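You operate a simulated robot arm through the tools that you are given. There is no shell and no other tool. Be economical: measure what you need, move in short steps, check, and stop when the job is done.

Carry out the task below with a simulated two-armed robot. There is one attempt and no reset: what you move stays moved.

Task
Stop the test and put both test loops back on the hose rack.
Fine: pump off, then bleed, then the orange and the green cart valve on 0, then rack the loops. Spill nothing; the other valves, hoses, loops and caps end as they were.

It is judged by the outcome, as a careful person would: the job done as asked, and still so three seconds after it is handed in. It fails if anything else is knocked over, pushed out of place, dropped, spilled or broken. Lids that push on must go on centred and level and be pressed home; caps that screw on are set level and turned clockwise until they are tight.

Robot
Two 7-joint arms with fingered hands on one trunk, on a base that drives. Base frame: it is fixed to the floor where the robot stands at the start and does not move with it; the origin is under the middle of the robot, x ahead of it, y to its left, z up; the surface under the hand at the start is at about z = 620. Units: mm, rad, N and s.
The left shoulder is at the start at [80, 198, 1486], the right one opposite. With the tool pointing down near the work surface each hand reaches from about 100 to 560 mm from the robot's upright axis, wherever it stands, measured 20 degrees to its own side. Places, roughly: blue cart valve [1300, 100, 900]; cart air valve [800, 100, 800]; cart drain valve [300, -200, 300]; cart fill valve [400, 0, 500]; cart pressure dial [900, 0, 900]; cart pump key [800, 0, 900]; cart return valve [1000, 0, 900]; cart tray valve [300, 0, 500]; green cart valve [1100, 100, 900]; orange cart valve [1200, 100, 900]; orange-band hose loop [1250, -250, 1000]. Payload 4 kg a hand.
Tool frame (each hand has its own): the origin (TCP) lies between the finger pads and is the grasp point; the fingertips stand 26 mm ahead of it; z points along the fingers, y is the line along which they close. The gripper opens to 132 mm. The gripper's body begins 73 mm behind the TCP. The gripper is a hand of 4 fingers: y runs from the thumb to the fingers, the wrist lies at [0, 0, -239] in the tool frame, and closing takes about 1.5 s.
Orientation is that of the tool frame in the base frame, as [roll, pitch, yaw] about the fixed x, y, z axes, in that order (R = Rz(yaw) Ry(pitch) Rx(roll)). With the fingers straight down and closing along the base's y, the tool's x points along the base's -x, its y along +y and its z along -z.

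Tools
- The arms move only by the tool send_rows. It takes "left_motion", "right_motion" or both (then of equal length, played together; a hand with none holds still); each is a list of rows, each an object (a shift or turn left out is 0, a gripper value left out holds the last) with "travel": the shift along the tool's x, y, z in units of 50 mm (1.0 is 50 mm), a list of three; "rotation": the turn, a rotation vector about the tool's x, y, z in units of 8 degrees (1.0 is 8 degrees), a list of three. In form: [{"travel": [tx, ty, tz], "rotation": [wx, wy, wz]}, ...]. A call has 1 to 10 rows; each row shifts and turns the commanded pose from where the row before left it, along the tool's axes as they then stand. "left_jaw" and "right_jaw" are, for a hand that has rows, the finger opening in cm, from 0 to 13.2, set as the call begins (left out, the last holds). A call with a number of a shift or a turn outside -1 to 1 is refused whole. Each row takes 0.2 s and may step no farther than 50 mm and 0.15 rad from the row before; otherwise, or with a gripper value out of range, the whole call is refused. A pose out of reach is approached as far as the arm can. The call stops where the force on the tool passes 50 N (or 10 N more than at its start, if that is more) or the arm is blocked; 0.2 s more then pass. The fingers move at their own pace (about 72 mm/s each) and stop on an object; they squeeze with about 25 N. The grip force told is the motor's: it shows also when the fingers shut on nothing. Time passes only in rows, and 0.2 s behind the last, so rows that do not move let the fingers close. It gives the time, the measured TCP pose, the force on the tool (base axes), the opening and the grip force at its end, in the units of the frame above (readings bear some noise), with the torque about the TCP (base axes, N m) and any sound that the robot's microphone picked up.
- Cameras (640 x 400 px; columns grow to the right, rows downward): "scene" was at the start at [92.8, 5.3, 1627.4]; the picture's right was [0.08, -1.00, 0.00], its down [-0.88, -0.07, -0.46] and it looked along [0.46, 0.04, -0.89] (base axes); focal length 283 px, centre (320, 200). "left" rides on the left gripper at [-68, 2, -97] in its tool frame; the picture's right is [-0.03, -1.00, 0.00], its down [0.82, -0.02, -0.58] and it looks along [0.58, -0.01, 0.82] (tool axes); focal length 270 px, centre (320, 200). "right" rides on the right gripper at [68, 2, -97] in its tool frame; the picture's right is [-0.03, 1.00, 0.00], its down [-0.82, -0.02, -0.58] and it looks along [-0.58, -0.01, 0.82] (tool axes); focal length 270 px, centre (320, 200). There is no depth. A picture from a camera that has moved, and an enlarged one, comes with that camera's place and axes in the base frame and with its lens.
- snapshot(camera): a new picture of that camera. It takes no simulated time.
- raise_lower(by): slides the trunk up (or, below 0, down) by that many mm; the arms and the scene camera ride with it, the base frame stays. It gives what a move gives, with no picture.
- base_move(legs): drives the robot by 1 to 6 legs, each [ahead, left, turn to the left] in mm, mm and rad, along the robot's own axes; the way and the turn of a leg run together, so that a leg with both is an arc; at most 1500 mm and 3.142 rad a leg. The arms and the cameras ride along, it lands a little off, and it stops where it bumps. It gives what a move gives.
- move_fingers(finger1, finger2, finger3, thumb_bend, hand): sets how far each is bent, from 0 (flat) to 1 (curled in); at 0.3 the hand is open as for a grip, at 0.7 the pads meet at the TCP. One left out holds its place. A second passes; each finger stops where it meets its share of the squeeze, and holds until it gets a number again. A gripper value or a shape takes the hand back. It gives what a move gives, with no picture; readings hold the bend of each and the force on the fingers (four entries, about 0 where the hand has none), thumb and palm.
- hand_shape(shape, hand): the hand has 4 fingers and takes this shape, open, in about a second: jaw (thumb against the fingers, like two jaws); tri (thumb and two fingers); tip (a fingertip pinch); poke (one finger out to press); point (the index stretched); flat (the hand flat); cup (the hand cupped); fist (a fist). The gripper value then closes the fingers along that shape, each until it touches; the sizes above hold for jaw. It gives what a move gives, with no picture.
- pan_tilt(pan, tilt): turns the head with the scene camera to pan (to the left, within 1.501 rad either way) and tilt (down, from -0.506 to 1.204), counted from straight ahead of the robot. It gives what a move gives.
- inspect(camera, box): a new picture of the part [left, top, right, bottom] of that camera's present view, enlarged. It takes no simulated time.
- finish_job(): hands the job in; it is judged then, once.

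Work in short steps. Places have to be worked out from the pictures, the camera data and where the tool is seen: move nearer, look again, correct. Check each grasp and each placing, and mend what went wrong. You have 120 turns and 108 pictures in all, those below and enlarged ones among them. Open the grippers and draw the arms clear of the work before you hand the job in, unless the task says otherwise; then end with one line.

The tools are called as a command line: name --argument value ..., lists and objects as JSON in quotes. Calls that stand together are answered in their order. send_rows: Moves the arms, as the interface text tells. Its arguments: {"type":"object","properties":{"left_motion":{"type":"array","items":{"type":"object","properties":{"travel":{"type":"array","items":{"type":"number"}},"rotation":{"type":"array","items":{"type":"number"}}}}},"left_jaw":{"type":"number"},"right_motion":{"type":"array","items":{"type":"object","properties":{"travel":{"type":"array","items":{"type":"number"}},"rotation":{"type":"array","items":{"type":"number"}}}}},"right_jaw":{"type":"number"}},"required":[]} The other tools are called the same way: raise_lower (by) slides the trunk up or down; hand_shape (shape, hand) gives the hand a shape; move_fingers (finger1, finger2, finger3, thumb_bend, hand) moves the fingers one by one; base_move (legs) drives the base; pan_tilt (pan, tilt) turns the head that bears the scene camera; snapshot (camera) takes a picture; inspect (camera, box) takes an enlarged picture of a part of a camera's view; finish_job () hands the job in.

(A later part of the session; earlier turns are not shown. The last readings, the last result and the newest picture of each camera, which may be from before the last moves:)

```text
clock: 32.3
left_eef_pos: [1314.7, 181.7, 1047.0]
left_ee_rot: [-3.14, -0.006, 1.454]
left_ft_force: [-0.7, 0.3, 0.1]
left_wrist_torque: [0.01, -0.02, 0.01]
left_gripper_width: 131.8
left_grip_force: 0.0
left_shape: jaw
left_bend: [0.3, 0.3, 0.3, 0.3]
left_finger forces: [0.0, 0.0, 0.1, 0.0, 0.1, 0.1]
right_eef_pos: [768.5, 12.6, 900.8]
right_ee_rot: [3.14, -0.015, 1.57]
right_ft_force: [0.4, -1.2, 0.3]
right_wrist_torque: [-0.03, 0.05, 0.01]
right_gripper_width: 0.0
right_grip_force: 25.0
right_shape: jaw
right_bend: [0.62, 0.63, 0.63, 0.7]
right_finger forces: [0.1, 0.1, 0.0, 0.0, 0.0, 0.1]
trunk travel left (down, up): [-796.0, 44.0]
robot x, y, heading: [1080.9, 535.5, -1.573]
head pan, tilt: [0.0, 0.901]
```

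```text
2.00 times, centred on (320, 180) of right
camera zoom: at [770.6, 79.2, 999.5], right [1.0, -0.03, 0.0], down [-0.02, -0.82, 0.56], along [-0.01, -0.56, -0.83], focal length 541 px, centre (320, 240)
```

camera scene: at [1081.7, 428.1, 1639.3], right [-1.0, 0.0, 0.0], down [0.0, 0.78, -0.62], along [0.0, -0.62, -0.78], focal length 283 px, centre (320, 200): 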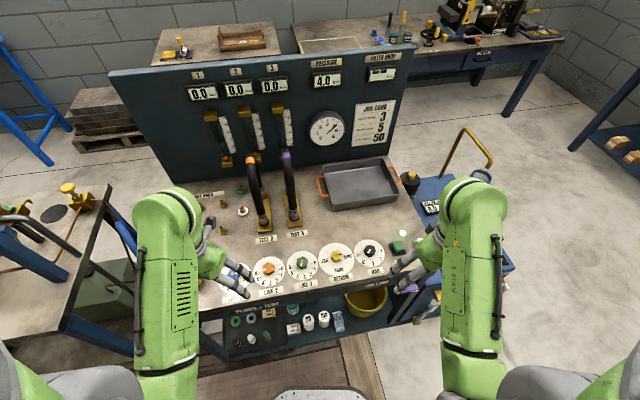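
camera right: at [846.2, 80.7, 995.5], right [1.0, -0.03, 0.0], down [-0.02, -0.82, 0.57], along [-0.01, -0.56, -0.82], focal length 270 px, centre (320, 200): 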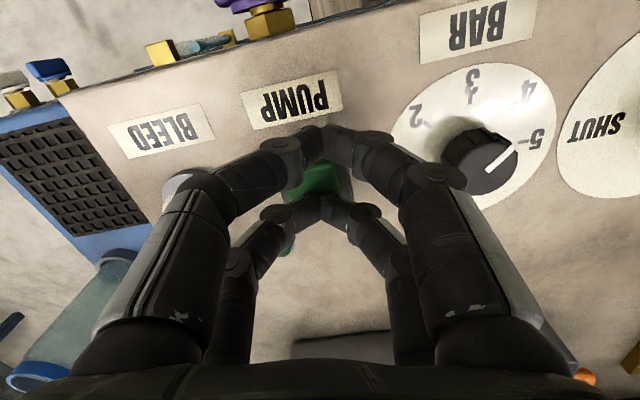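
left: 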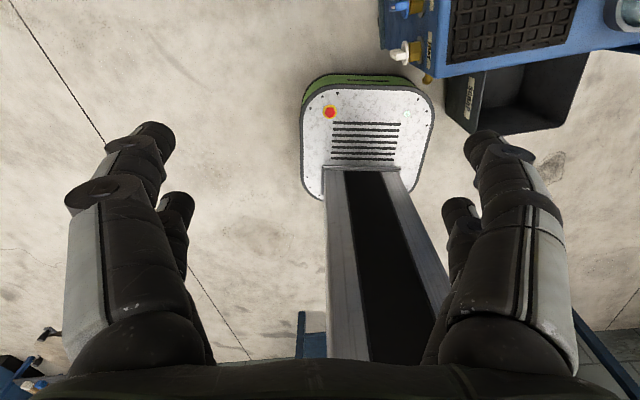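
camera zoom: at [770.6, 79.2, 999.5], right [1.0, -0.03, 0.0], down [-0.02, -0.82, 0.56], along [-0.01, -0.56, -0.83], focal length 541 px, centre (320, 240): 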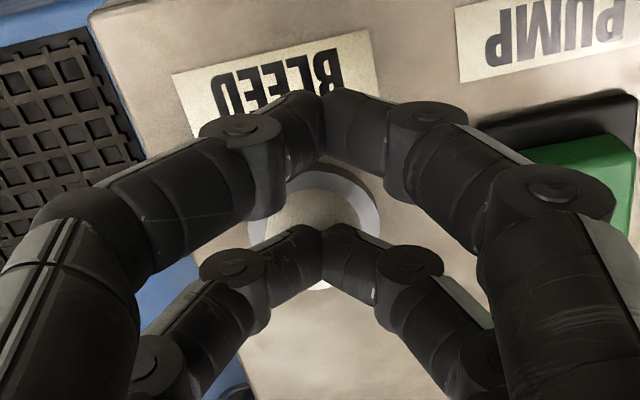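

The dome sits right under the far pair. I go down in 3 mm steps.

send_rows --right_motion '[{"travel": [0, 0, 0.06]}, {"travel": [0, 0, 0.06]}, {}]'

inspect --camera "scene" --box '[180, 50, 420, 200]'

```text
clock: 33.1
left_eef_pos: [1314.8, 184.0, 1047.1]
left_ee_rot: [-3.141, -0.007, 1.455]
left_ft_force: [-0.6, -0.1, -0.2]
left_wrist_torque: [-0.02, 0.02, 0.01]
left_gripper_width: 131.7
left_grip_force: 0.1
left_shape: jaw
left_bend: [0.3, 0.3, 0.3, 0.3]
left_finger forces: [0.1, 0.0, 0.0, 0.0, 0.0, 0.0]
right_eef_pos: [768.2, 13.4, 895.0]
right_ee_rot: [3.141, -0.014, 1.57]
right_ft_force: [-0.7, -0.6, 8.3]
right_wrist_torque: [-0.18, 0.05, -0.05]
right_gripper_width: 0.0
right_grip_force: 24.6
right_shape: jaw
right_bend: [0.62, 0.63, 0.64, 0.7]
right_finger forces: [0.1, 0.0, 0.0, 0.0, 0.0, 0.0]
trunk travel left (down, up): [-796.0, 44.0]
robot x, y, heading: [1080.0, 536.1, -1.577]
head pan, tilt: [0.0, 0.901]
heard: click
```

```text
2.67 times, centred on (300, 125) of scene
camera zoom: at [1081.3, 430.8, 1640.6], right [-1.0, 0.0, 0.0], down [0.0, 0.78, -0.62], along [0.0, -0.62, -0.78], focal length 754 px, centre (373, 400)
```

zoom: 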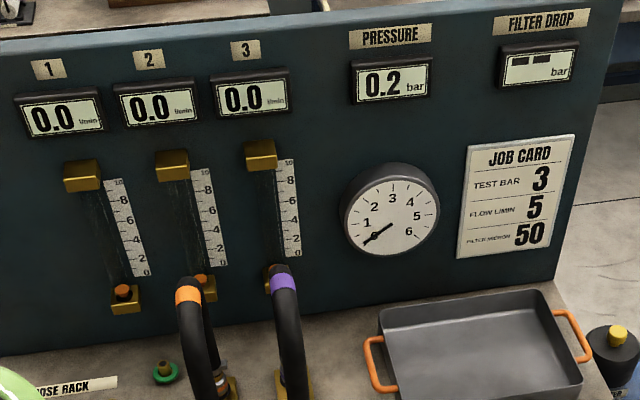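

Pressure is falling (0.2 bar). I hold the bleed a second more, then check.

send_rows --right_motion '[{}, {}, {}, {}, {}, {}]'

inspect --camera "scene" --box '[180, 50, 420, 200]'

```text
clock: 34.5
left_eef_pos: [1315.1, 183.4, 1048.0]
left_ee_rot: [-3.14, -0.008, 1.453]
left_ft_force: [-0.9, 0.2, -1.1]
left_wrist_torque: [0.03, 0.0, -0.01]
left_gripper_width: 131.9
left_grip_force: 0.0
left_shape: jaw
left_bend: [0.3, 0.3, 0.3, 0.3]
left_finger forces: [0.0, 0.1, 0.0, 0.0, 0.1, 0.0]
right_eef_pos: [769.2, 12.8, 896.8]
right_ee_rot: [3.14, -0.014, 1.569]
right_ft_force: [-1.2, -1.6, 10.1]
right_wrist_torque: [-0.31, 0.05, -0.06]
right_gripper_width: 0.0
right_grip_force: 25.0
right_shape: jaw
right_bend: [0.62, 0.63, 0.64, 0.7]
right_finger forces: [0.1, 0.1, 0.0, 0.0, 0.0, 0.0]
trunk travel left (down, up): [-796.0, 44.0]
robot x, y, heading: [1082.2, 534.8, -1.573]
head pan, tilt: [0.0, 0.901]
```

```text
2.67 times, centred on (300, 125) of scene
camera zoom: at [1081.4, 431.0, 1640.6], right [-1.0, 0.0, 0.0], down [0.0, 0.78, -0.62], along [0.0, -0.62, -0.78], focal length 754 px, centre (373, 400)
```

zoom: 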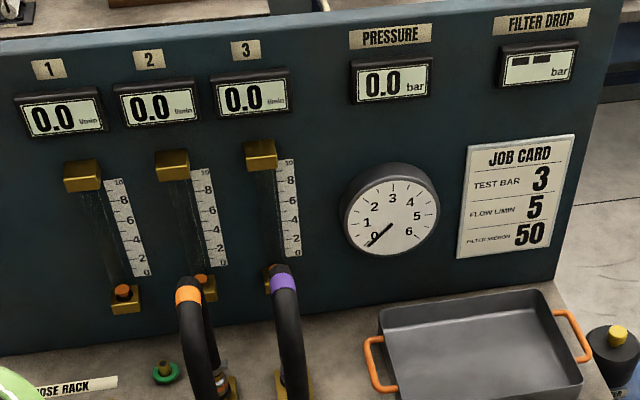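

Pressure is 0.0. I release the bleed, rise, and carry the right hand over to the green LINE 3 valve (≈1135, 55), fingers opening.

send_rows --right_motion '[{"travel": [0, 0, -0.9]}, {"travel": [0, 0, -0.9]}, {"travel": [0, 1, 0]}, {"travel": [0, 1, 0]}, {"travel": [0, 1, 0]}, {"travel": [0, 1, 0]}, {"travel": [0, 1, 0]}, {"travel": [0, 1, 0]}, {"travel": [0.8, 0.3, 0]}, {}]' --right_jaw 8

snapshot --camera "right"

snapshot --camera "left"

```text
clock: 36.7
left_eef_pos: [1313.3, 182.2, 1047.6]
left_ee_rot: [-3.139, -0.007, 1.454]
left_ft_force: [-0.7, -0.2, 0.1]
left_wrist_torque: [-0.01, -0.01, 0.02]
left_gripper_width: 131.8
left_grip_force: 0.2
left_shape: jaw
left_bend: [0.3, 0.3, 0.3, 0.3]
left_finger forces: [0.0, 0.1, 0.0, 0.1, 0.0, 0.1]
right_eef_pos: [1082.7, 49.9, 986.3]
right_ee_rot: [3.14, -0.016, 1.568]
right_ft_force: [-0.2, -0.2, 0.1]
right_wrist_torque: [-0.04, 0.04, 0.0]
right_gripper_width: 79.6
right_grip_force: 0.0
right_shape: jaw
right_bend: [0.71, 0.71, 0.71, 0.7]
right_finger forces: [0.0, 0.1, 0.0, 0.1, 0.0, 0.0]
trunk travel left (down, up): [-796.0, 44.0]
robot x, y, heading: [1080.8, 537.9, -1.566]
head pan, tilt: [0.0, 0.901]
```

```text
72 pictures are left
camera right: at [1085.0, 117.2, 1084.2], right [1.0, -0.03, 0.0], down [-0.02, -0.82, 0.57], along [-0.01, -0.56, -0.82], focal length 270 px, centre (320, 200)
```

right: 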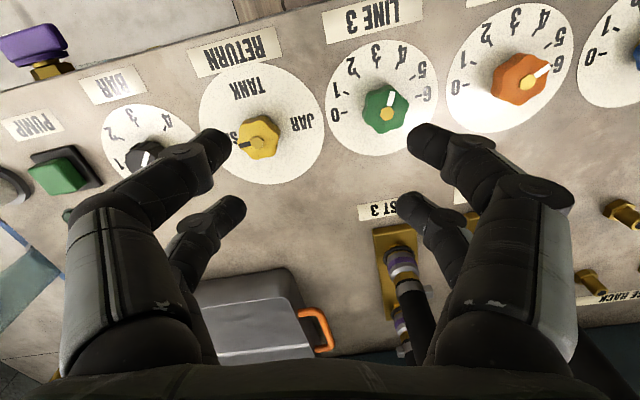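

```text
71 pictures are left
camera left: at [1307.5, 114.5, 1143.5], right [-1.0, 0.09, 0.0], down [0.07, 0.81, 0.58], along [0.05, 0.58, -0.81], focal length 270 px, centre (320, 200)
```

left: 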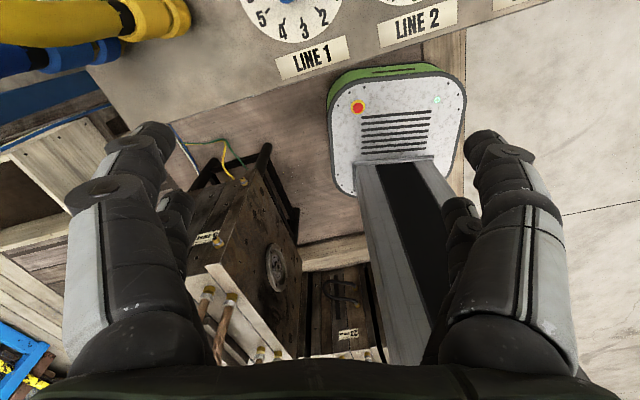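

Green knob ≈ (1135, 57), mark near 4; orange near 5–6; 0 lies on the cart's -x side, so both turn counter-clockwise. I centre over green and pre-rotate the wrist clockwise.

send_rows --right_motion '[{"travel": [0.15, 0.5, 0]}, {"travel": [0, 0.54, 0]}, {"rotation": [0, 0, 1]}, {"rotation": [0, 0, 1]}, {"rotation": [0, 0, 1]}, {"rotation": [0, 0, 1]}, {"rotation": [0, 0, 1]}, {"rotation": [0, 0, 1]}, {"rotation": [0, 0, 1]}, {"travel": [0, 0, 0.8]}]'

snapshot --camera "right"

inspect --camera "scene" --box '[220, 190, 380, 310]'

```text
clock: 38.9
left_eef_pos: [1314.2, 182.3, 1046.2]
left_ee_rot: [-3.141, -0.009, 1.453]
left_ft_force: [0.6, 0.3, -0.1]
left_wrist_torque: [-0.02, 0.04, -0.03]
left_gripper_width: 132.0
left_grip_force: 0.0
left_shape: jaw
left_bend: [0.3, 0.3, 0.3, 0.3]
left_finger forces: [0.0, 0.0, 0.0, 0.1, 0.0, 0.0]
right_eef_pos: [1135.6, 58.4, 946.2]
right_ee_rot: [-3.131, -0.011, 0.588]
right_ft_force: [-1.1, 0.8, 0.9]
right_wrist_torque: [-0.01, 0.0, -0.01]
right_gripper_width: 79.8
right_grip_force: 0.0
right_shape: jaw
right_bend: [0.71, 0.71, 0.71, 0.7]
right_finger forces: [0.0, 0.0, 0.0, 0.0, 0.1, 0.1]
trunk travel left (down, up): [-796.0, 44.0]
robot x, y, heading: [1083.2, 537.3, -1.575]
head pan, tilt: [0.0, 0.901]
```

```text
70 pictures are left
camera right: at [1193.4, 93.4, 1044.0], right [0.54, -0.84, -0.01], down [-0.69, -0.45, 0.57], along [-0.49, -0.3, -0.82], focal length 270 px, centre (320, 200)
```

right: 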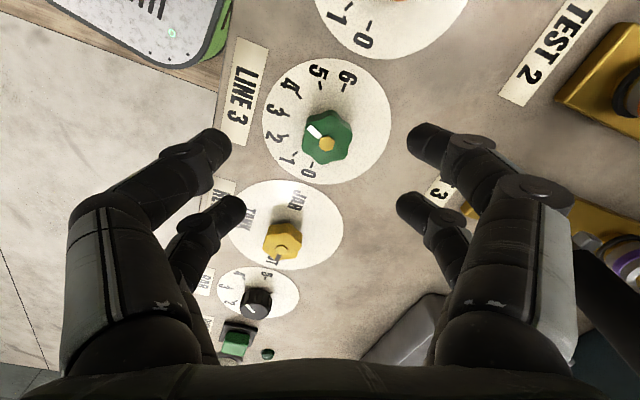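

```text
3.33 times, centred on (300, 250) of scene
camera zoom: at [1080.8, 428.9, 1640.4], right [-1.0, 0.0, 0.0], down [0.0, 0.78, -0.62], along [0.0, -0.62, -0.78], focal length 942 px, centre (387, 33)
```

zoom: 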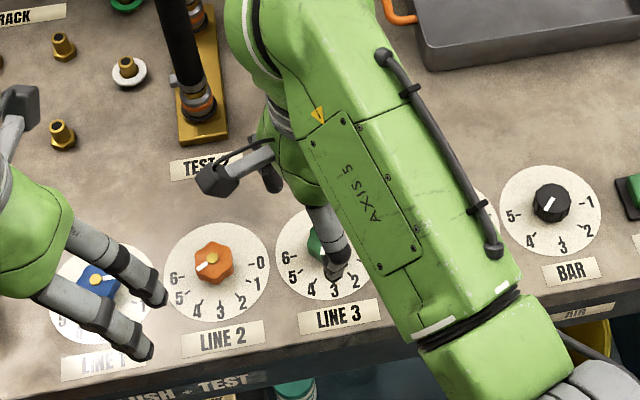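

Green mark reads ≈3.6; the hand is centred within a few mm. I descend around the knob.

send_rows --right_motion '[{"travel": [0, 0, 0.9]}, {"travel": [0, 0, 0.3]}, {}]'

snapshot --camera "right"

```text
clock: 39.7
left_eef_pos: [1314.7, 181.2, 1046.6]
left_ee_rot: [-3.139, -0.008, 1.454]
left_ft_force: [-0.2, -0.9, 0.1]
left_wrist_torque: [0.0, 0.01, -0.01]
left_gripper_width: 131.8
left_grip_force: 0.0
left_shape: jaw
left_bend: [0.3, 0.3, 0.3, 0.3]
left_finger forces: [0.1, 0.0, 0.0, 0.0, 0.0, 0.0]
right_eef_pos: [1136.9, 59.1, 885.3]
right_ee_rot: [-3.13, -0.011, 0.592]
right_ft_force: [-0.5, 0.5, 0.1]
right_wrist_torque: [0.02, -0.01, 0.0]
right_gripper_width: 79.7
right_grip_force: 0.1
right_shape: jaw
right_bend: [0.71, 0.71, 0.71, 0.7]
right_finger forces: [0.0, 0.0, 0.0, 0.0, 0.1, 0.0]
trunk travel left (down, up): [-796.0, 44.0]
robot x, y, heading: [1081.2, 533.8, -1.577]
head pan, tilt: [0.0, 0.901]
```

```text
68 pictures are left
camera right: at [1194.2, 93.9, 982.9], right [0.54, -0.84, -0.01], down [-0.69, -0.45, 0.57], along [-0.49, -0.3, -0.82], focal length 270 px, centre (320, 200)
```

right: 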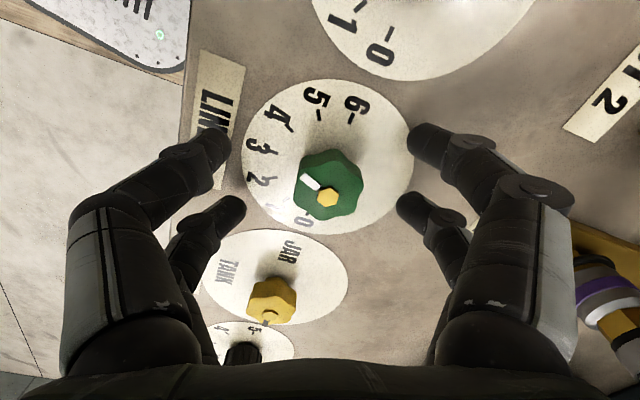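

The knob sits between the fingers. I close on it.

send_rows --right_motion '[{}, {}, {}, {}, {}, {}]' --right_jaw 2

inspect --camera "right" --box '[200, 80, 460, 280]'

```text
clock: 41.1
left_eef_pos: [1315.1, 181.6, 1046.8]
left_ee_rot: [-3.138, -0.009, 1.453]
left_ft_force: [1.2, 0.6, -0.3]
left_wrist_torque: [0.01, -0.03, 0.01]
left_gripper_width: 131.8
left_grip_force: 0.1
left_shape: jaw
left_bend: [0.3, 0.3, 0.3, 0.3]
left_finger forces: [0.0, 0.1, 0.0, 0.0, 0.1, 0.0]
right_eef_pos: [1138.2, 58.5, 885.3]
right_ee_rot: [-3.129, -0.009, 0.591]
right_ft_force: [0.6, -1.3, 1.1]
right_wrist_torque: [-0.05, 0.0, 0.06]
right_gripper_width: 20.7
right_grip_force: 0.1
right_shape: jaw
right_bend: [0.73, 0.72, 0.73, 0.7]
right_finger forces: [0.0, 2.0, 0.1, 0.1, 0.0, 0.0]
trunk travel left (down, up): [-796.0, 44.0]
robot x, y, heading: [1079.9, 535.6, -1.573]
head pan, tilt: [0.0, 0.901]
```

```text
2.00 times, centred on (330, 180) of right
camera zoom: at [1194.2, 93.5, 983.1], right [0.54, -0.84, -0.01], down [-0.69, -0.45, 0.57], along [-0.49, -0.3, -0.82], focal length 541 px, centre (300, 240)
```

zoom: 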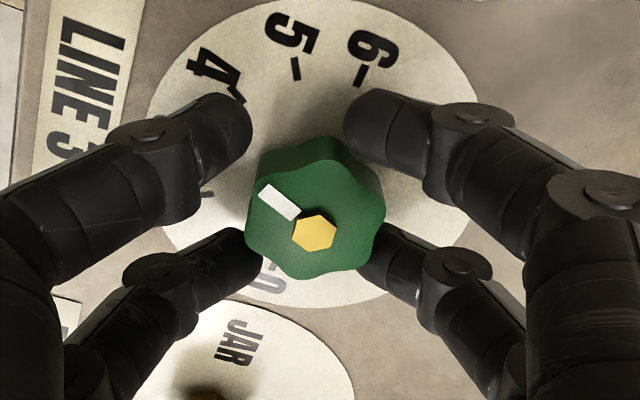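

The fingers only just touch; I command a full close.

send_rows --right_motion '[{}, {}, {}, {}]' --right_jaw 0

inspect --camera "right" --box '[200, 80, 460, 280]'

```text
clock: 42.1
left_eef_pos: [1314.5, 180.7, 1046.6]
left_ee_rot: [-3.14, -0.01, 1.454]
left_ft_force: [0.0, 0.5, -0.2]
left_wrist_torque: [-0.01, 0.01, 0.02]
left_gripper_width: 131.9
left_grip_force: 0.0
left_shape: jaw
left_bend: [0.3, 0.3, 0.3, 0.3]
left_finger forces: [0.0, 0.1, 0.0, 0.0, 0.0, 0.0]
right_eef_pos: [1136.0, 57.3, 883.9]
right_ee_rot: [-3.13, -0.011, 0.59]
right_ft_force: [-4.4, -3.7, -3.3]
right_wrist_torque: [-0.03, 0.02, -0.05]
right_gripper_width: 0.0
right_grip_force: 24.9
right_shape: jaw
right_bend: [0.7, 0.73, 0.72, 0.7]
right_finger forces: [0.1, 19.2, 18.8, 0.0, 0.0, 0.1]
trunk travel left (down, up): [-796.0, 44.0]
robot x, y, heading: [1082.1, 539.0, -1.576]
head pan, tilt: [0.0, 0.901]
```

```text
2.00 times, centred on (330, 180) of right
camera zoom: at [1193.3, 93.0, 982.4], right [0.54, -0.84, -0.01], down [-0.69, -0.45, 0.57], along [-0.49, -0.3, -0.82], focal length 541 px, centre (300, 240)
```

zoom: 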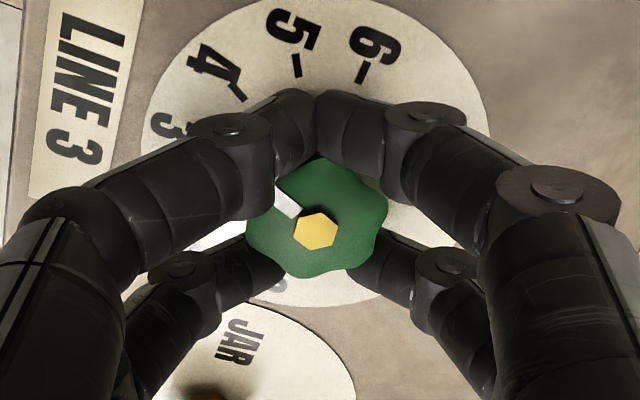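

The near pair missed the knob; it lies at tool x≈-8. I open, shift 8 mm that way, and close again.

send_rows --right_motion '[{}, {}, {}, {"travel": [-0.17, 0, 0]}, {}]' --right_jaw 6

send_rows --right_motion '[{}, {}, {}, {}, {}, {}]' --right_jaw 0

inspect --camera "right" --box '[200, 80, 460, 280]'

```text
clock: 43.3
left_eef_pos: [1315.2, 181.1, 1047.9]
left_ee_rot: [-3.141, -0.007, 1.456]
left_ft_force: [-0.1, 0.2, 0.7]
left_wrist_torque: [-0.01, 0.01, 0.01]
left_gripper_width: 131.7
left_grip_force: 0.1
left_shape: jaw
left_bend: [0.3, 0.3, 0.3, 0.3]
left_finger forces: [0.0, 0.0, 0.1, 0.1, 0.1, 0.0]
right_eef_pos: [1129.6, 54.1, 885.7]
right_ee_rot: [-3.132, -0.011, 0.592]
right_ft_force: [-0.1, -0.3, -0.3]
right_wrist_torque: [-0.02, 0.02, -0.02]
right_gripper_width: 59.3
right_grip_force: 0.0
right_shape: jaw
right_bend: [0.73, 0.73, 0.73, 0.7]
right_finger forces: [0.1, 0.0, 0.0, 0.0, 0.0, 0.1]
trunk travel left (down, up): [-796.0, 44.0]
robot x, y, heading: [1081.3, 535.1, -1.571]
head pan, tilt: [0.0, 0.901]
```

```text
clock: 44.7
left_eef_pos: [1315.4, 181.5, 1046.9]
left_ee_rot: [-3.14, -0.008, 1.454]
left_ft_force: [0.2, -0.2, 0.0]
left_wrist_torque: [0.0, 0.04, -0.03]
left_gripper_width: 131.7
left_grip_force: 0.1
left_shape: jaw
left_bend: [0.3, 0.3, 0.3, 0.3]
left_finger forces: [0.0, 0.0, 0.1, 0.1, 0.1, 0.0]
right_eef_pos: [1129.8, 54.9, 884.9]
right_ee_rot: [-3.128, -0.01, 0.592]
right_ft_force: [5.4, 2.3, -3.9]
right_wrist_torque: [-0.01, -0.04, 0.01]
right_gripper_width: 5.1
right_grip_force: 24.7
right_shape: jaw
right_bend: [0.73, 0.69, 0.62, 0.7]
right_finger forces: [19.9, 0.0, 0.1, 0.0, 18.2, 0.1]
trunk travel left (down, up): [-796.0, 44.0]
robot x, y, heading: [1083.6, 536.0, -1.57]
head pan, tilt: [0.0, 0.901]
```

```text
2.00 times, centred on (330, 180) of right
camera zoom: at [1187.4, 89.5, 982.9], right [0.54, -0.84, -0.01], down [-0.69, -0.45, 0.57], along [-0.49, -0.3, -0.82], focal length 541 px, centre (300, 240)
```

zoom: 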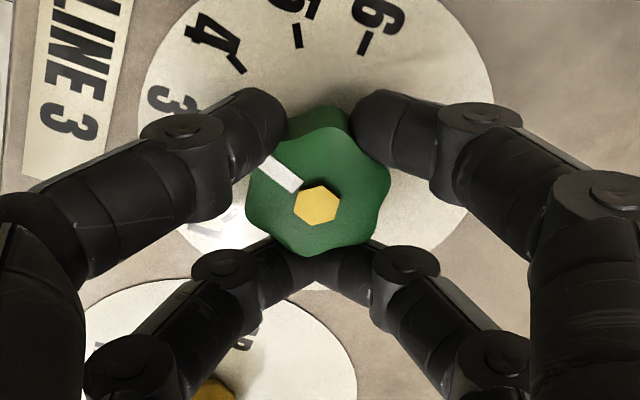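

The knob is caged between both pairs. I turn counter-clockwise, keeping the knob's axis fixed, then check.

send_rows --right_motion '[{"travel": [0, 0.0125, 0], "rotation": [0, 0, -1]}, {"travel": [0, 0.0125, 0], "rotation": [0, 0, -1]}, {"travel": [0, 0.0125, 0], "rotation": [0, 0, -1]}, {"travel": [0, 0.0125, 0], "rotation": [0, 0, -1]}, {"travel": [0, 0.0125, 0], "rotation": [0, 0, -1]}, {"travel": [0, 0.0125, 0], "rotation": [0, 0, -1]}]'

inspect --camera "right" --box '[200, 80, 460, 280]'

```text
clock: 46.1
left_eef_pos: [1314.4, 180.7, 1046.4]
left_ee_rot: [-3.139, -0.009, 1.455]
left_ft_force: [-0.5, 0.5, -0.3]
left_wrist_torque: [-0.03, 0.01, 0.01]
left_gripper_width: 131.9
left_grip_force: 0.1
left_shape: jaw
left_bend: [0.3, 0.3, 0.3, 0.3]
left_finger forces: [0.0, 0.0, 0.0, 0.0, 0.0, 0.1]
right_eef_pos: [1130.1, 51.2, 884.9]
right_ee_rot: [-3.14, -0.018, 1.432]
right_ft_force: [-2.3, -8.5, -5.5]
right_wrist_torque: [-0.25, 0.09, -0.06]
right_gripper_width: 4.1
right_grip_force: 25.0
right_shape: jaw
right_bend: [0.73, 0.69, 0.62, 0.7]
right_finger forces: [17.2, 0.1, 0.0, 0.0, 16.6, 0.0]
trunk travel left (down, up): [-796.0, 44.0]
robot x, y, heading: [1079.0, 537.6, -1.573]
head pan, tilt: [0.0, 0.901]
```

```text
2.00 times, centred on (330, 180) of right
camera zoom: at [1142.1, 116.9, 983.3], right [0.99, -0.16, 0.0], down [-0.13, -0.81, 0.56], along [-0.09, -0.56, -0.83], focal length 541 px, centre (300, 240)
```

zoom: 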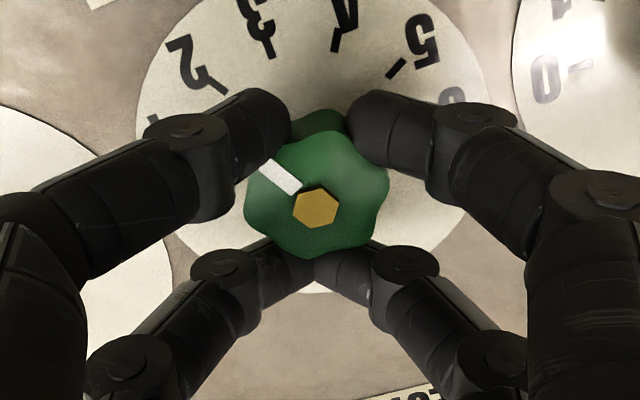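

The knob turns with the hand, now near 1.7. I continue 40° and look.

send_rows --right_motion '[{"travel": [0, 0.0125, 0], "rotation": [0, 0, -1]}, {"travel": [0, 0.0125, 0], "rotation": [0, 0, -1]}, {"travel": [0, 0.0125, 0], "rotation": [0, 0, -1]}, {"travel": [0, 0.0125, 0], "rotation": [0, 0, -1]}, {"travel": [0, 0.0125, 0], "rotation": [0, 0, -1]}]'

inspect --camera "right" --box '[200, 80, 460, 280]'

```text
clock: 47.3
left_eef_pos: [1314.3, 178.8, 1046.9]
left_ee_rot: [-3.141, -0.01, 1.454]
left_ft_force: [-0.2, 0.1, 0.2]
left_wrist_torque: [-0.01, 0.03, -0.01]
left_gripper_width: 131.6
left_grip_force: 0.1
left_shape: jaw
left_bend: [0.3, 0.3, 0.3, 0.3]
left_finger forces: [0.0, 0.0, 0.0, 0.1, 0.0, 0.0]
right_eef_pos: [1133.8, 50.6, 885.6]
right_ee_rot: [3.133, -0.011, 2.13]
right_ft_force: [-3.4, -19.9, -3.7]
right_wrist_torque: [-0.47, 0.11, -0.02]
right_gripper_width: 4.2
right_grip_force: 24.5
right_shape: jaw
right_bend: [0.73, 0.69, 0.61, 0.7]
right_finger forces: [16.4, 0.1, 0.0, 0.0, 21.0, 0.0]
trunk travel left (down, up): [-796.0, 44.0]
robot x, y, heading: [1079.4, 532.5, -1.573]
head pan, tilt: [0.0, 0.901]
```

```text
2.00 times, centred on (330, 180) of right
camera zoom: at [1099.4, 107.3, 983.0], right [0.86, 0.51, 0.01], down [0.41, -0.71, 0.57], along [0.3, -0.48, -0.82], focal length 541 px, centre (300, 240)
```

zoom: 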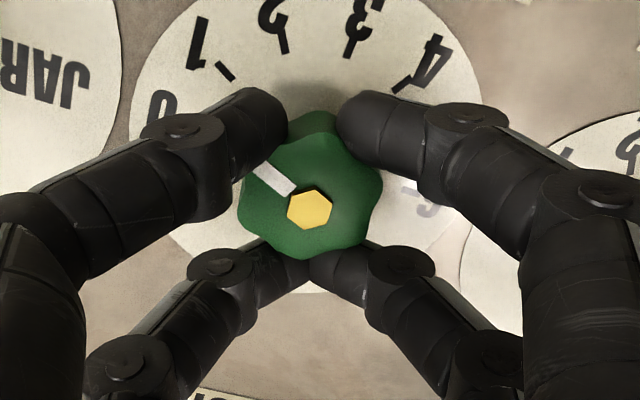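

About 0.8 now by parallax-corrected reading. I turn 24° more, relieving the side force, and check.

send_rows --right_motion '[{"travel": [-0.02, 0, 0], "rotation": [0, 0, -1]}, {"rotation": [0, 0, -1]}, {"rotation": [0, 0, -1]}]'

inspect --camera "right" --box '[200, 80, 460, 280]'

```text
clock: 48.1
left_eef_pos: [1314.6, 179.5, 1047.2]
left_ee_rot: [-3.14, -0.01, 1.455]
left_ft_force: [-0.6, 0.2, -0.1]
left_wrist_torque: [0.01, 0.0, 0.0]
left_gripper_width: 132.1
left_grip_force: 0.1
left_shape: jaw
left_bend: [0.3, 0.3, 0.3, 0.3]
left_finger forces: [0.1, 0.0, 0.0, 0.1, 0.0, 0.0]
right_eef_pos: [1135.8, 50.8, 884.4]
right_ee_rot: [3.126, -0.006, 2.549]
right_ft_force: [0.4, -18.6, 1.5]
right_wrist_torque: [-0.41, 0.01, 0.03]
right_gripper_width: 4.0
right_grip_force: 25.0
right_shape: jaw
right_bend: [0.73, 0.69, 0.61, 0.7]
right_finger forces: [17.2, 0.0, 0.0, 0.0, 22.2, 0.1]
trunk travel left (down, up): [-796.0, 44.0]
robot x, y, heading: [1084.8, 537.4, -1.575]
head pan, tilt: [0.0, 0.901]
```

```text
2.00 times, centred on (330, 180) of right
camera zoom: at [1080.0, 88.2, 982.5], right [0.58, 0.81, 0.02], down [0.66, -0.48, 0.57], along [0.47, -0.32, -0.82], focal length 541 px, centre (300, 240)
```

zoom: 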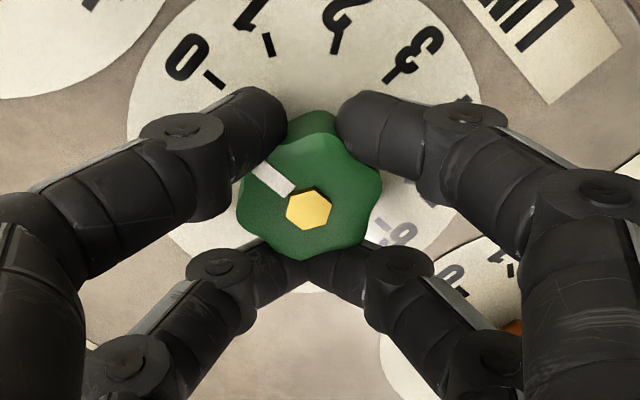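

The mark now points along the 0 tick. I open the fingers, rise, and inspect.

send_rows --right_motion '[{}, {}, {}, {"travel": [0, 0, -0.9]}, {"travel": [0, 0, -0.9]}]' --right_jaw 8

inspect --camera "right" --box '[240, 40, 400, 160]'

```text
clock: 49.3
left_eef_pos: [1314.9, 183.2, 1048.5]
left_ee_rot: [-3.14, -0.006, 1.453]
left_ft_force: [1.0, 0.1, 0.2]
left_wrist_torque: [-0.05, 0.03, -0.02]
left_gripper_width: 131.9
left_grip_force: 0.0
left_shape: jaw
left_bend: [0.3, 0.3, 0.3, 0.3]
left_finger forces: [0.1, 0.1, 0.0, 0.0, 0.0, 0.0]
right_eef_pos: [1134.8, 52.3, 975.6]
right_ee_rot: [3.127, -0.006, 2.546]
right_ft_force: [-0.4, 0.1, -0.2]
right_wrist_torque: [-0.03, -0.01, -0.01]
right_gripper_width: 79.7
right_grip_force: 0.1
right_shape: jaw
right_bend: [0.71, 0.71, 0.71, 0.7]
right_finger forces: [0.0, 0.1, 0.1, 0.1, 0.1, 0.0]
trunk travel left (down, up): [-796.0, 44.0]
robot x, y, heading: [1083.2, 533.0, -1.572]
head pan, tilt: [0.0, 0.901]
```

```text
3.33 times, centred on (320, 100) of right
camera zoom: at [1078.7, 89.4, 1072.6], right [0.58, 0.81, 0.01], down [0.66, -0.48, 0.57], along [0.47, -0.32, -0.82], focal length 901 px, centre (320, 533)
```

zoom: 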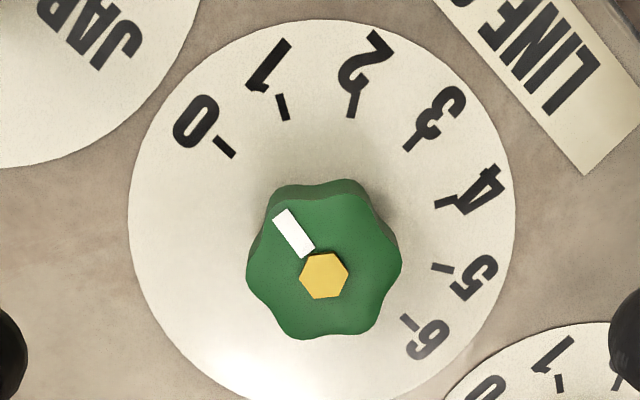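

Read carefully, the mark stands ~12° short of 0. I regrip and turn a bit more.

send_rows --right_motion '[{"travel": [-0.04, 0, 0.9]}, {"travel": [0, 0, 0.9]}, {}]'

send_rows --right_motion '[{}, {}, {}, {}, {}, {}, {}, {"rotation": [0, 0, -0.8]}, {"rotation": [0, 0, -0.8]}, {}]' --right_jaw 0

send_rows --right_motion '[{}, {}, {}, {"travel": [0, 0, -0.9]}, {"travel": [0, 0, -0.9]}]' --right_jaw 8

inspect --camera "right" --box '[240, 40, 400, 160]'

```text
clock: 50.1
left_eef_pos: [1314.5, 182.2, 1048.2]
left_ee_rot: [-3.14, -0.008, 1.455]
left_ft_force: [0.2, 0.0, 0.2]
left_wrist_torque: [-0.01, 0.0, 0.01]
left_gripper_width: 131.8
left_grip_force: 0.0
left_shape: jaw
left_bend: [0.3, 0.3, 0.3, 0.3]
left_finger forces: [0.0, 0.0, 0.0, 0.0, 0.1, 0.0]
right_eef_pos: [1137.7, 48.8, 884.6]
right_ee_rot: [3.127, -0.006, 2.548]
right_ft_force: [-0.1, 0.3, 0.0]
right_wrist_torque: [0.01, 0.0, -0.01]
right_gripper_width: 79.9
right_grip_force: 0.2
right_shape: jaw
right_bend: [0.71, 0.71, 0.71, 0.7]
right_finger forces: [0.1, 0.1, 0.0, 0.0, 0.0, 0.0]
trunk travel left (down, up): [-796.0, 44.0]
robot x, y, heading: [1080.0, 535.9, -1.57]
head pan, tilt: [0.0, 0.901]
```

```text
clock: 52.3
left_eef_pos: [1315.5, 180.5, 1046.4]
left_ee_rot: [-3.139, -0.008, 1.453]
left_ft_force: [-0.2, -0.2, -0.1]
left_wrist_torque: [-0.01, -0.01, 0.01]
left_gripper_width: 131.8
left_grip_force: 0.0
left_shape: jaw
left_bend: [0.3, 0.3, 0.3, 0.3]
left_finger forces: [0.0, 0.0, 0.0, 0.1, 0.0, 0.0]
right_eef_pos: [1138.7, 50.2, 884.6]
right_ee_rot: [3.125, -0.006, 2.773]
right_ft_force: [-1.1, 3.7, -11.8]
right_wrist_torque: [-0.01, -0.11, -0.09]
right_gripper_width: 5.1
right_grip_force: 25.1
right_shape: jaw
right_bend: [0.73, 0.61, 0.61, 0.7]
right_finger forces: [17.7, 0.0, 0.0, 0.0, 16.2, 0.0]
trunk travel left (down, up): [-796.0, 44.0]
robot x, y, heading: [1079.6, 534.3, -1.573]
head pan, tilt: [0.0, 0.901]
```

```text
clock: 53.5
left_eef_pos: [1315.0, 181.4, 1047.4]
left_ee_rot: [-3.141, -0.007, 1.453]
left_ft_force: [0.0, 0.1, 0.0]
left_wrist_torque: [-0.02, -0.03, 0.01]
left_gripper_width: 132.1
left_grip_force: 0.0
left_shape: jaw
left_bend: [0.3, 0.3, 0.3, 0.3]
left_finger forces: [0.1, 0.1, 0.1, 0.0, 0.0, 0.0]
right_eef_pos: [1136.4, 51.1, 976.5]
right_ee_rot: [3.126, -0.002, 2.768]
right_ft_force: [-1.3, 0.1, -0.2]
right_wrist_torque: [-0.03, 0.01, 0.0]
right_gripper_width: 79.6
right_grip_force: 0.1
right_shape: jaw
right_bend: [0.71, 0.71, 0.71, 0.7]
right_finger forces: [0.0, 0.0, 0.0, 0.0, 0.0, 0.1]
trunk travel left (down, up): [-796.0, 44.0]
robot x, y, heading: [1081.3, 533.8, -1.571]
head pan, tilt: [0.0, 0.901]
```

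```text
3.33 times, centred on (320, 100) of right
camera zoom: at [1073.4, 76.9, 1074.0], right [0.39, 0.92, 0.01], down [0.75, -0.32, 0.57], along [0.53, -0.21, -0.82], focal length 901 px, centre (320, 533)
```

zoom: 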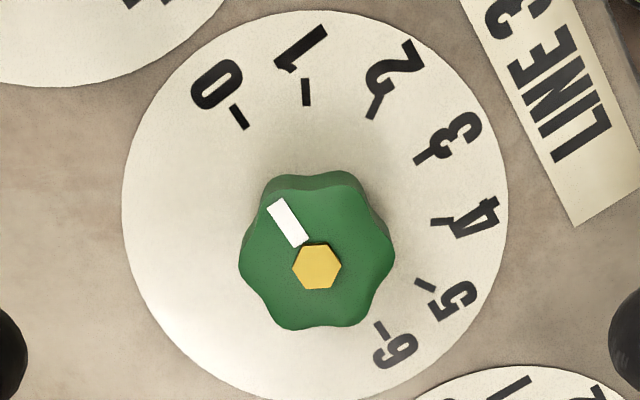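

Nearly at 0, perhaps 4–5° short. One more small turn to be sure.

send_rows --right_motion '[{"travel": [0, 0, 0.9]}, {"travel": [0, 0, 0.9]}, {}]'

send_rows --right_motion '[{}, {}, {}, {}, {}, {}, {}, {"rotation": [0, 0, -0.7]}, {}, {}]' --right_jaw 0

send_rows --right_motion '[{}, {}, {}, {"travel": [0, 0, -0.9]}, {"travel": [0, 0, -0.9]}]' --right_jaw 8

inspect --camera "right" --box '[240, 40, 400, 160]'

```text
clock: 54.3
left_eef_pos: [1315.3, 181.6, 1046.7]
left_ee_rot: [-3.141, -0.006, 1.454]
left_ft_force: [0.0, 0.3, -0.1]
left_wrist_torque: [-0.02, 0.01, 0.03]
left_gripper_width: 132.1
left_grip_force: 0.0
left_shape: jaw
left_bend: [0.3, 0.3, 0.3, 0.3]
left_finger forces: [0.0, 0.1, 0.0, 0.0, 0.0, 0.1]
right_eef_pos: [1137.9, 52.2, 885.7]
right_ee_rot: [3.125, -0.004, 2.769]
right_ft_force: [0.2, 0.1, 0.0]
right_wrist_torque: [-0.02, -0.01, 0.02]
right_gripper_width: 79.8
right_grip_force: 0.2
right_shape: jaw
right_bend: [0.71, 0.71, 0.71, 0.7]
right_finger forces: [0.0, 0.0, 0.0, 0.0, 0.1, 0.1]
trunk travel left (down, up): [-796.0, 44.0]
robot x, y, heading: [1083.3, 534.5, -1.573]
head pan, tilt: [0.0, 0.901]
```

```text
clock: 56.5
left_eef_pos: [1315.5, 181.7, 1046.1]
left_ee_rot: [-3.141, -0.007, 1.455]
left_ft_force: [0.0, -0.7, 0.6]
left_wrist_torque: [0.01, 0.0, 0.02]
left_gripper_width: 131.8
left_grip_force: 0.0
left_shape: jaw
left_bend: [0.3, 0.3, 0.3, 0.3]
left_finger forces: [0.1, 0.0, 0.0, 0.0, 0.1, 0.1]
right_eef_pos: [1137.6, 52.2, 885.0]
right_ee_rot: [3.123, -0.003, 2.868]
right_ft_force: [3.0, 4.1, -7.3]
right_wrist_torque: [0.07, -0.03, -0.09]
right_gripper_width: 7.6
right_grip_force: 24.7
right_shape: jaw
right_bend: [0.72, 0.71, 0.71, 0.7]
right_finger forces: [21.1, 25.6, 21.1, 0.0, 20.5, 0.0]
trunk travel left (down, up): [-796.0, 44.0]
robot x, y, heading: [1081.0, 535.3, -1.573]
head pan, tilt: [0.0, 0.901]
```

```text
clock: 57.7
left_eef_pos: [1315.7, 181.6, 1047.6]
left_ee_rot: [-3.139, -0.006, 1.453]
left_ft_force: [-0.3, -0.6, -0.6]
left_wrist_torque: [0.0, -0.02, -0.02]
left_gripper_width: 131.9
left_grip_force: 0.1
left_shape: jaw
left_bend: [0.3, 0.3, 0.3, 0.3]
left_finger forces: [0.0, 0.1, 0.1, 0.0, 0.1, 0.0]
right_eef_pos: [1136.7, 51.1, 977.9]
right_ee_rot: [3.126, -0.004, 2.868]
right_ft_force: [-0.4, -0.5, -1.0]
right_wrist_torque: [0.0, 0.01, -0.01]
right_gripper_width: 79.7
right_grip_force: 0.0
right_shape: jaw
right_bend: [0.71, 0.71, 0.71, 0.7]
right_finger forces: [0.0, 0.1, 0.0, 0.1, 0.0, 0.1]
trunk travel left (down, up): [-796.0, 44.0]
robot x, y, heading: [1082.7, 532.1, -1.575]
head pan, tilt: [0.0, 0.901]
```

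```text
3.33 times, centred on (320, 100) of right
camera zoom: at [1071.3, 69.0, 1075.1], right [0.29, 0.96, 0.02], down [0.78, -0.25, 0.57], along [0.55, -0.16, -0.82], focal length 901 px, centre (320, 533)
```

zoom: 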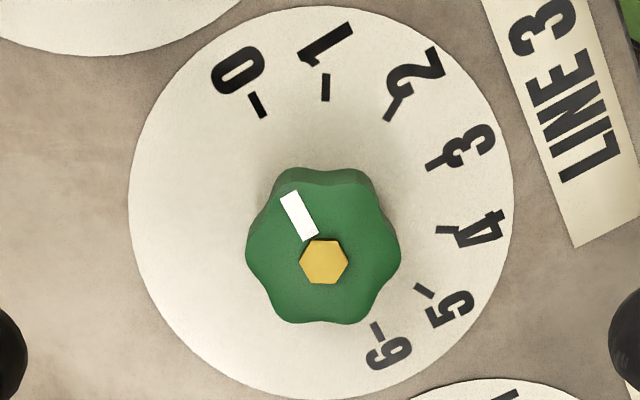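

Green is on 0, axis ≈ (1137, 52). I draw the left hand aside and bring the right hand over the orange knob (≈1233, 72) while unwinding the wrist.

send_rows --left_motion '[{"travel": [0.8, 0, 0]}, {"travel": [0, 1, 0]}, {"travel": [0, 0.6, 0]}]'

send_rows --right_motion '[{"rotation": [0, 0, 1]}, {"rotation": [0, 0, 1]}, {"rotation": [0, 0, 1]}, {"rotation": [0, 0, 1]}, {"rotation": [0, 0, 1]}, {"rotation": [0, 0, 1]}, {"rotation": [0, 0, 1]}, {"rotation": [0, 0, 1]}, {"rotation": [0, 0, 1]}, {"rotation": [0, 0, 0.3]}]'

```text
clock: 58.4
left_eef_pos: [1311.0, 195.8, 1028.7]
left_ee_rot: [3.14, 0.001, 1.255]
left_ft_force: [0.2, 0.1, -0.5]
left_wrist_torque: [0.01, 0.0, 0.01]
left_gripper_width: 132.2
left_grip_force: 0.1
left_shape: jaw
left_bend: [0.3, 0.3, 0.3, 0.3]
left_finger forces: [0.1, 0.0, 0.1, 0.0, 0.0, 0.0]
left hand out of reach, approached as far as the arm can: row 1, 2, 3
right_eef_pos: [1136.7, 48.8, 980.0]
right_ee_rot: [3.124, -0.003, 2.867]
right_ft_force: [0.6, -0.2, 0.4]
right_wrist_torque: [0.01, 0.0, -0.02]
right_gripper_width: 79.6
right_grip_force: 0.0
right_shape: jaw
right_bend: [0.71, 0.71, 0.71, 0.7]
right_finger forces: [0.1, 0.0, 0.0, 0.1, 0.0, 0.0]
trunk travel left (down, up): [-796.0, 44.0]
robot x, y, heading: [1083.1, 537.2, -1.577]
head pan, tilt: [0.0, 0.901]
stopped in row 3 (left hand): the arm was blocked; the commanded pose is now the measured one
```

```text
clock: 60.6
left_eef_pos: [1312.3, 198.0, 1026.4]
left_ee_rot: [3.14, -0.001, 1.255]
left_ft_force: [-0.6, -0.4, -0.8]
left_wrist_torque: [0.02, 0.0, 0.02]
left_gripper_width: 131.8
left_grip_force: 0.0
left_shape: jaw
left_bend: [0.3, 0.3, 0.3, 0.3]
left_finger forces: [0.1, 0.0, 0.0, 0.1, 0.0, 0.1]
right_eef_pos: [1136.8, 48.6, 977.9]
right_ee_rot: [3.141, -0.015, 1.568]
right_ft_force: [-0.1, 0.3, 0.6]
right_wrist_torque: [-0.01, 0.01, 0.02]
right_gripper_width: 79.7
right_grip_force: 0.0
right_shape: jaw
right_bend: [0.71, 0.71, 0.71, 0.7]
right_finger forces: [0.1, 0.1, 0.0, 0.0, 0.1, 0.0]
trunk travel left (down, up): [-796.0, 44.0]
robot x, y, heading: [1077.7, 534.1, -1.577]
head pan, tilt: [0.0, 0.901]
```

The left arm folds at its limit toward the robot; I move it outward (+x) instead, at a slightly farther y.

send_rows --left_motion '[{"travel": [-0.5, 0, 0]}, {"rotation": [0, 0, -1]}, {"rotation": [0, 0, -1]}, {"travel": [0, 1, 0]}, {"travel": [0, 1, 0]}]'

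snapshot --camera "scene"

```text
clock: 61.8
left_eef_pos: [1318.9, 158.4, 1019.4]
left_ee_rot: [-3.137, -0.013, 1.307]
left_ft_force: [0.4, 0.6, 0.2]
left_wrist_torque: [0.0, -0.04, 0.0]
left_gripper_width: 131.9
left_grip_force: 0.2
left_shape: jaw
left_bend: [0.3, 0.3, 0.3, 0.3]
left_finger forces: [0.0, 0.0, 0.1, 0.0, 0.0, 0.1]
right_eef_pos: [1138.3, 48.8, 976.1]
right_ee_rot: [3.14, -0.017, 1.568]
right_ft_force: [-0.6, -0.5, -0.7]
right_wrist_torque: [0.03, 0.0, -0.02]
right_gripper_width: 79.5
right_grip_force: 0.1
right_shape: jaw
right_bend: [0.71, 0.71, 0.71, 0.7]
right_finger forces: [0.0, 0.0, 0.1, 0.0, 0.0, 0.0]
trunk travel left (down, up): [-796.0, 44.0]
robot x, y, heading: [1081.3, 534.9, -1.568]
head pan, tilt: [0.0, 0.901]
stopped in row 5 (left hand): the arm was blocked; the commanded pose is now the measured one
```

```text
58 pictures are left
camera scene: at [1080.9, 428.0, 1638.8], right [-1.0, 0.0, 0.0], down [0.0, 0.78, -0.62], along [0.0, -0.62, -0.78], focal length 283 px, centre (320, 200)
```

scene: 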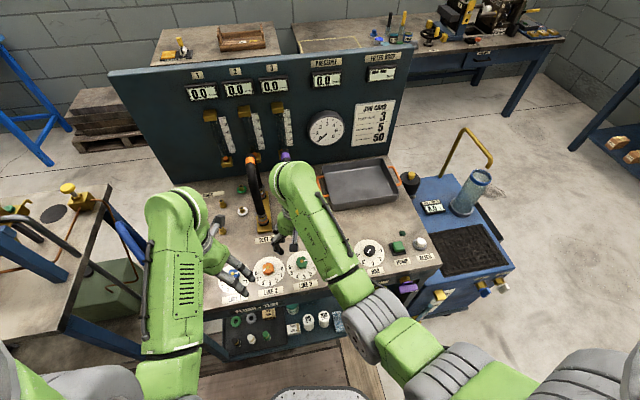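

I use the left hand for the orange valve instead: right hand moves clear to the right, left goes over (1233, 72).

send_rows --right_motion '[{"travel": [0, -1, 0]}, {"travel": [0, -1, 0]}, {"travel": [0, -1, 0]}, {"travel": [0, -1, 0]}, {"travel": [0, -1, 0]}]'

send_rows --left_motion '[{"travel": [-0.7, -0.4, 0]}, {"travel": [-0.7, -0.4, 0]}, {"travel": [-0.7, -0.4, 0]}, {"travel": [0, 0, 0.9]}, {}]' --left_jaw 8

snapshot --camera "left"

```text
clock: 63.0
left_eef_pos: [1317.6, 158.5, 1020.9]
left_ee_rot: [-3.14, -0.014, 1.308]
left_ft_force: [0.0, -0.2, -0.1]
left_wrist_torque: [0.0, 0.0, -0.02]
left_gripper_width: 131.9
left_grip_force: 0.1
left_shape: jaw
left_bend: [0.3, 0.3, 0.3, 0.3]
left_finger forces: [0.1, 0.1, 0.0, 0.0, 0.0, 0.1]
right_eef_pos: [885.5, 49.1, 977.2]
right_ee_rot: [3.14, -0.016, 1.57]
right_ft_force: [-0.2, -0.3, 0.2]
right_wrist_torque: [0.0, -0.02, -0.02]
right_gripper_width: 79.8
right_grip_force: 0.0
right_shape: jaw
right_bend: [0.71, 0.71, 0.71, 0.7]
right_finger forces: [0.0, 0.1, 0.0, 0.1, 0.0, 0.0]
trunk travel left (down, up): [-796.0, 44.0]
robot x, y, heading: [1084.3, 540.0, -1.57]
head pan, tilt: [0.0, 0.901]
```

```text
clock: 64.2
left_eef_pos: [1235.2, 73.3, 976.9]
left_ee_rot: [-3.139, -0.013, 1.308]
left_ft_force: [-0.2, -0.5, 0.2]
left_wrist_torque: [0.0, -0.02, 0.0]
left_gripper_width: 80.6
left_grip_force: 0.0
left_shape: jaw
left_bend: [0.71, 0.71, 0.71, 0.7]
left_finger forces: [0.0, 0.1, 0.1, 0.1, 0.0, 0.1]
right_eef_pos: [887.1, 49.9, 978.0]
right_ee_rot: [3.139, -0.016, 1.569]
right_ft_force: [0.3, -0.5, 0.8]
right_wrist_torque: [-0.02, 0.0, -0.01]
right_gripper_width: 79.6
right_grip_force: 0.0
right_shape: jaw
right_bend: [0.71, 0.71, 0.71, 0.7]
right_finger forces: [0.0, 0.0, 0.0, 0.1, 0.0, 0.1]
trunk travel left (down, up): [-796.0, 44.0]
robot x, y, heading: [1081.8, 531.7, -1.575]
head pan, tilt: [0.0, 0.901]
```

```text
57 pictures are left
camera left: at [1218.4, 7.5, 1072.2], right [-0.97, 0.24, 0.0], down [0.19, 0.79, 0.59], along [0.14, 0.57, -0.81], focal length 270 px, centre (320, 200)
```

left: 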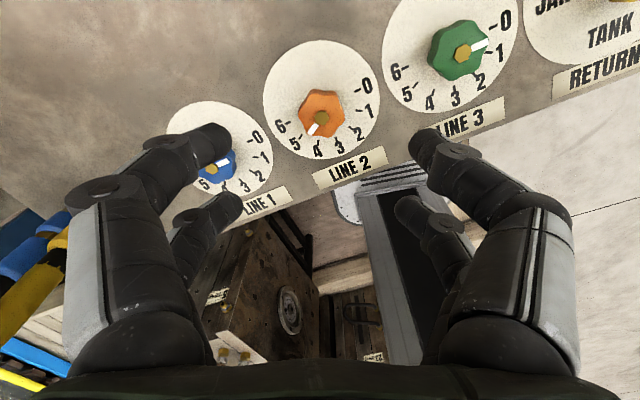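

Orange mark reads ≈5; its axis ≈ (1234, 70). I pre-rotate the left wrist clockwise and descend around it.

send_rows --left_motion '[{"travel": [-0.05, 0, 0], "rotation": [0, 0, 0.98]}, {"rotation": [0, 0, 0.98]}, {"rotation": [0, 0, 0.98]}, {"rotation": [0, 0, 0.98]}, {"rotation": [0, 0, 0.98]}, {"rotation": [0, 0, 0.98]}, {"rotation": [0, 0, 0.98]}, {"travel": [0, 0, 0.9]}, {"travel": [0, 0, 0.9]}, {}]'

snapshot --camera "left"

```text
clock: 66.1
left_eef_pos: [1157.2, 45.2, 875.2]
left_ee_rot: [3.124, 0.015, 0.349]
left_ft_force: [3.2, 2.4, 17.6]
left_wrist_torque: [1.0, 0.0, -0.14]
left_gripper_width: 80.7
left_grip_force: 0.0
left_shape: jaw
left_bend: [0.71, 0.71, 0.71, 0.7]
left_finger forces: [0.1, 0.6, 14.7, 0.0, 2.0, 0.0]
left hand out of reach, approached as far as the arm can: row 5, 6, 7
right_eef_pos: [887.1, 53.4, 979.6]
right_ee_rot: [-3.142, -0.012, 1.567]
right_ft_force: [-0.4, 0.5, 0.2]
right_wrist_torque: [0.01, 0.02, -0.01]
right_gripper_width: 79.5
right_grip_force: 0.0
right_shape: jaw
right_bend: [0.71, 0.71, 0.71, 0.7]
right_finger forces: [0.1, 0.0, 0.0, 0.0, 0.0, 0.1]
trunk travel left (down, up): [-796.0, 44.0]
robot x, y, heading: [1081.8, 533.8, -1.577]
head pan, tilt: [0.0, 0.901]
stopped in row 9 (left hand): the force on the tool passed its limit at 90 N (the readings are from after the stop); the commanded pose is now the measured one
```

```text
56 pictures are left
camera left: at [1093.7, 22.6, 973.9], right [-0.37, 0.93, -0.02], down [0.76, 0.31, 0.57], along [0.53, 0.19, -0.82], focal length 270 px, centre (320, 200)
```

left: 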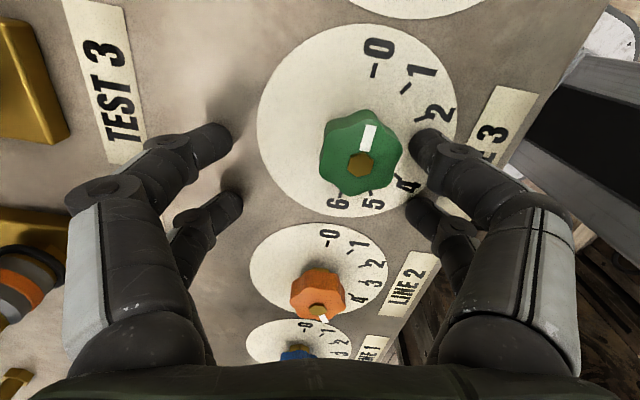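

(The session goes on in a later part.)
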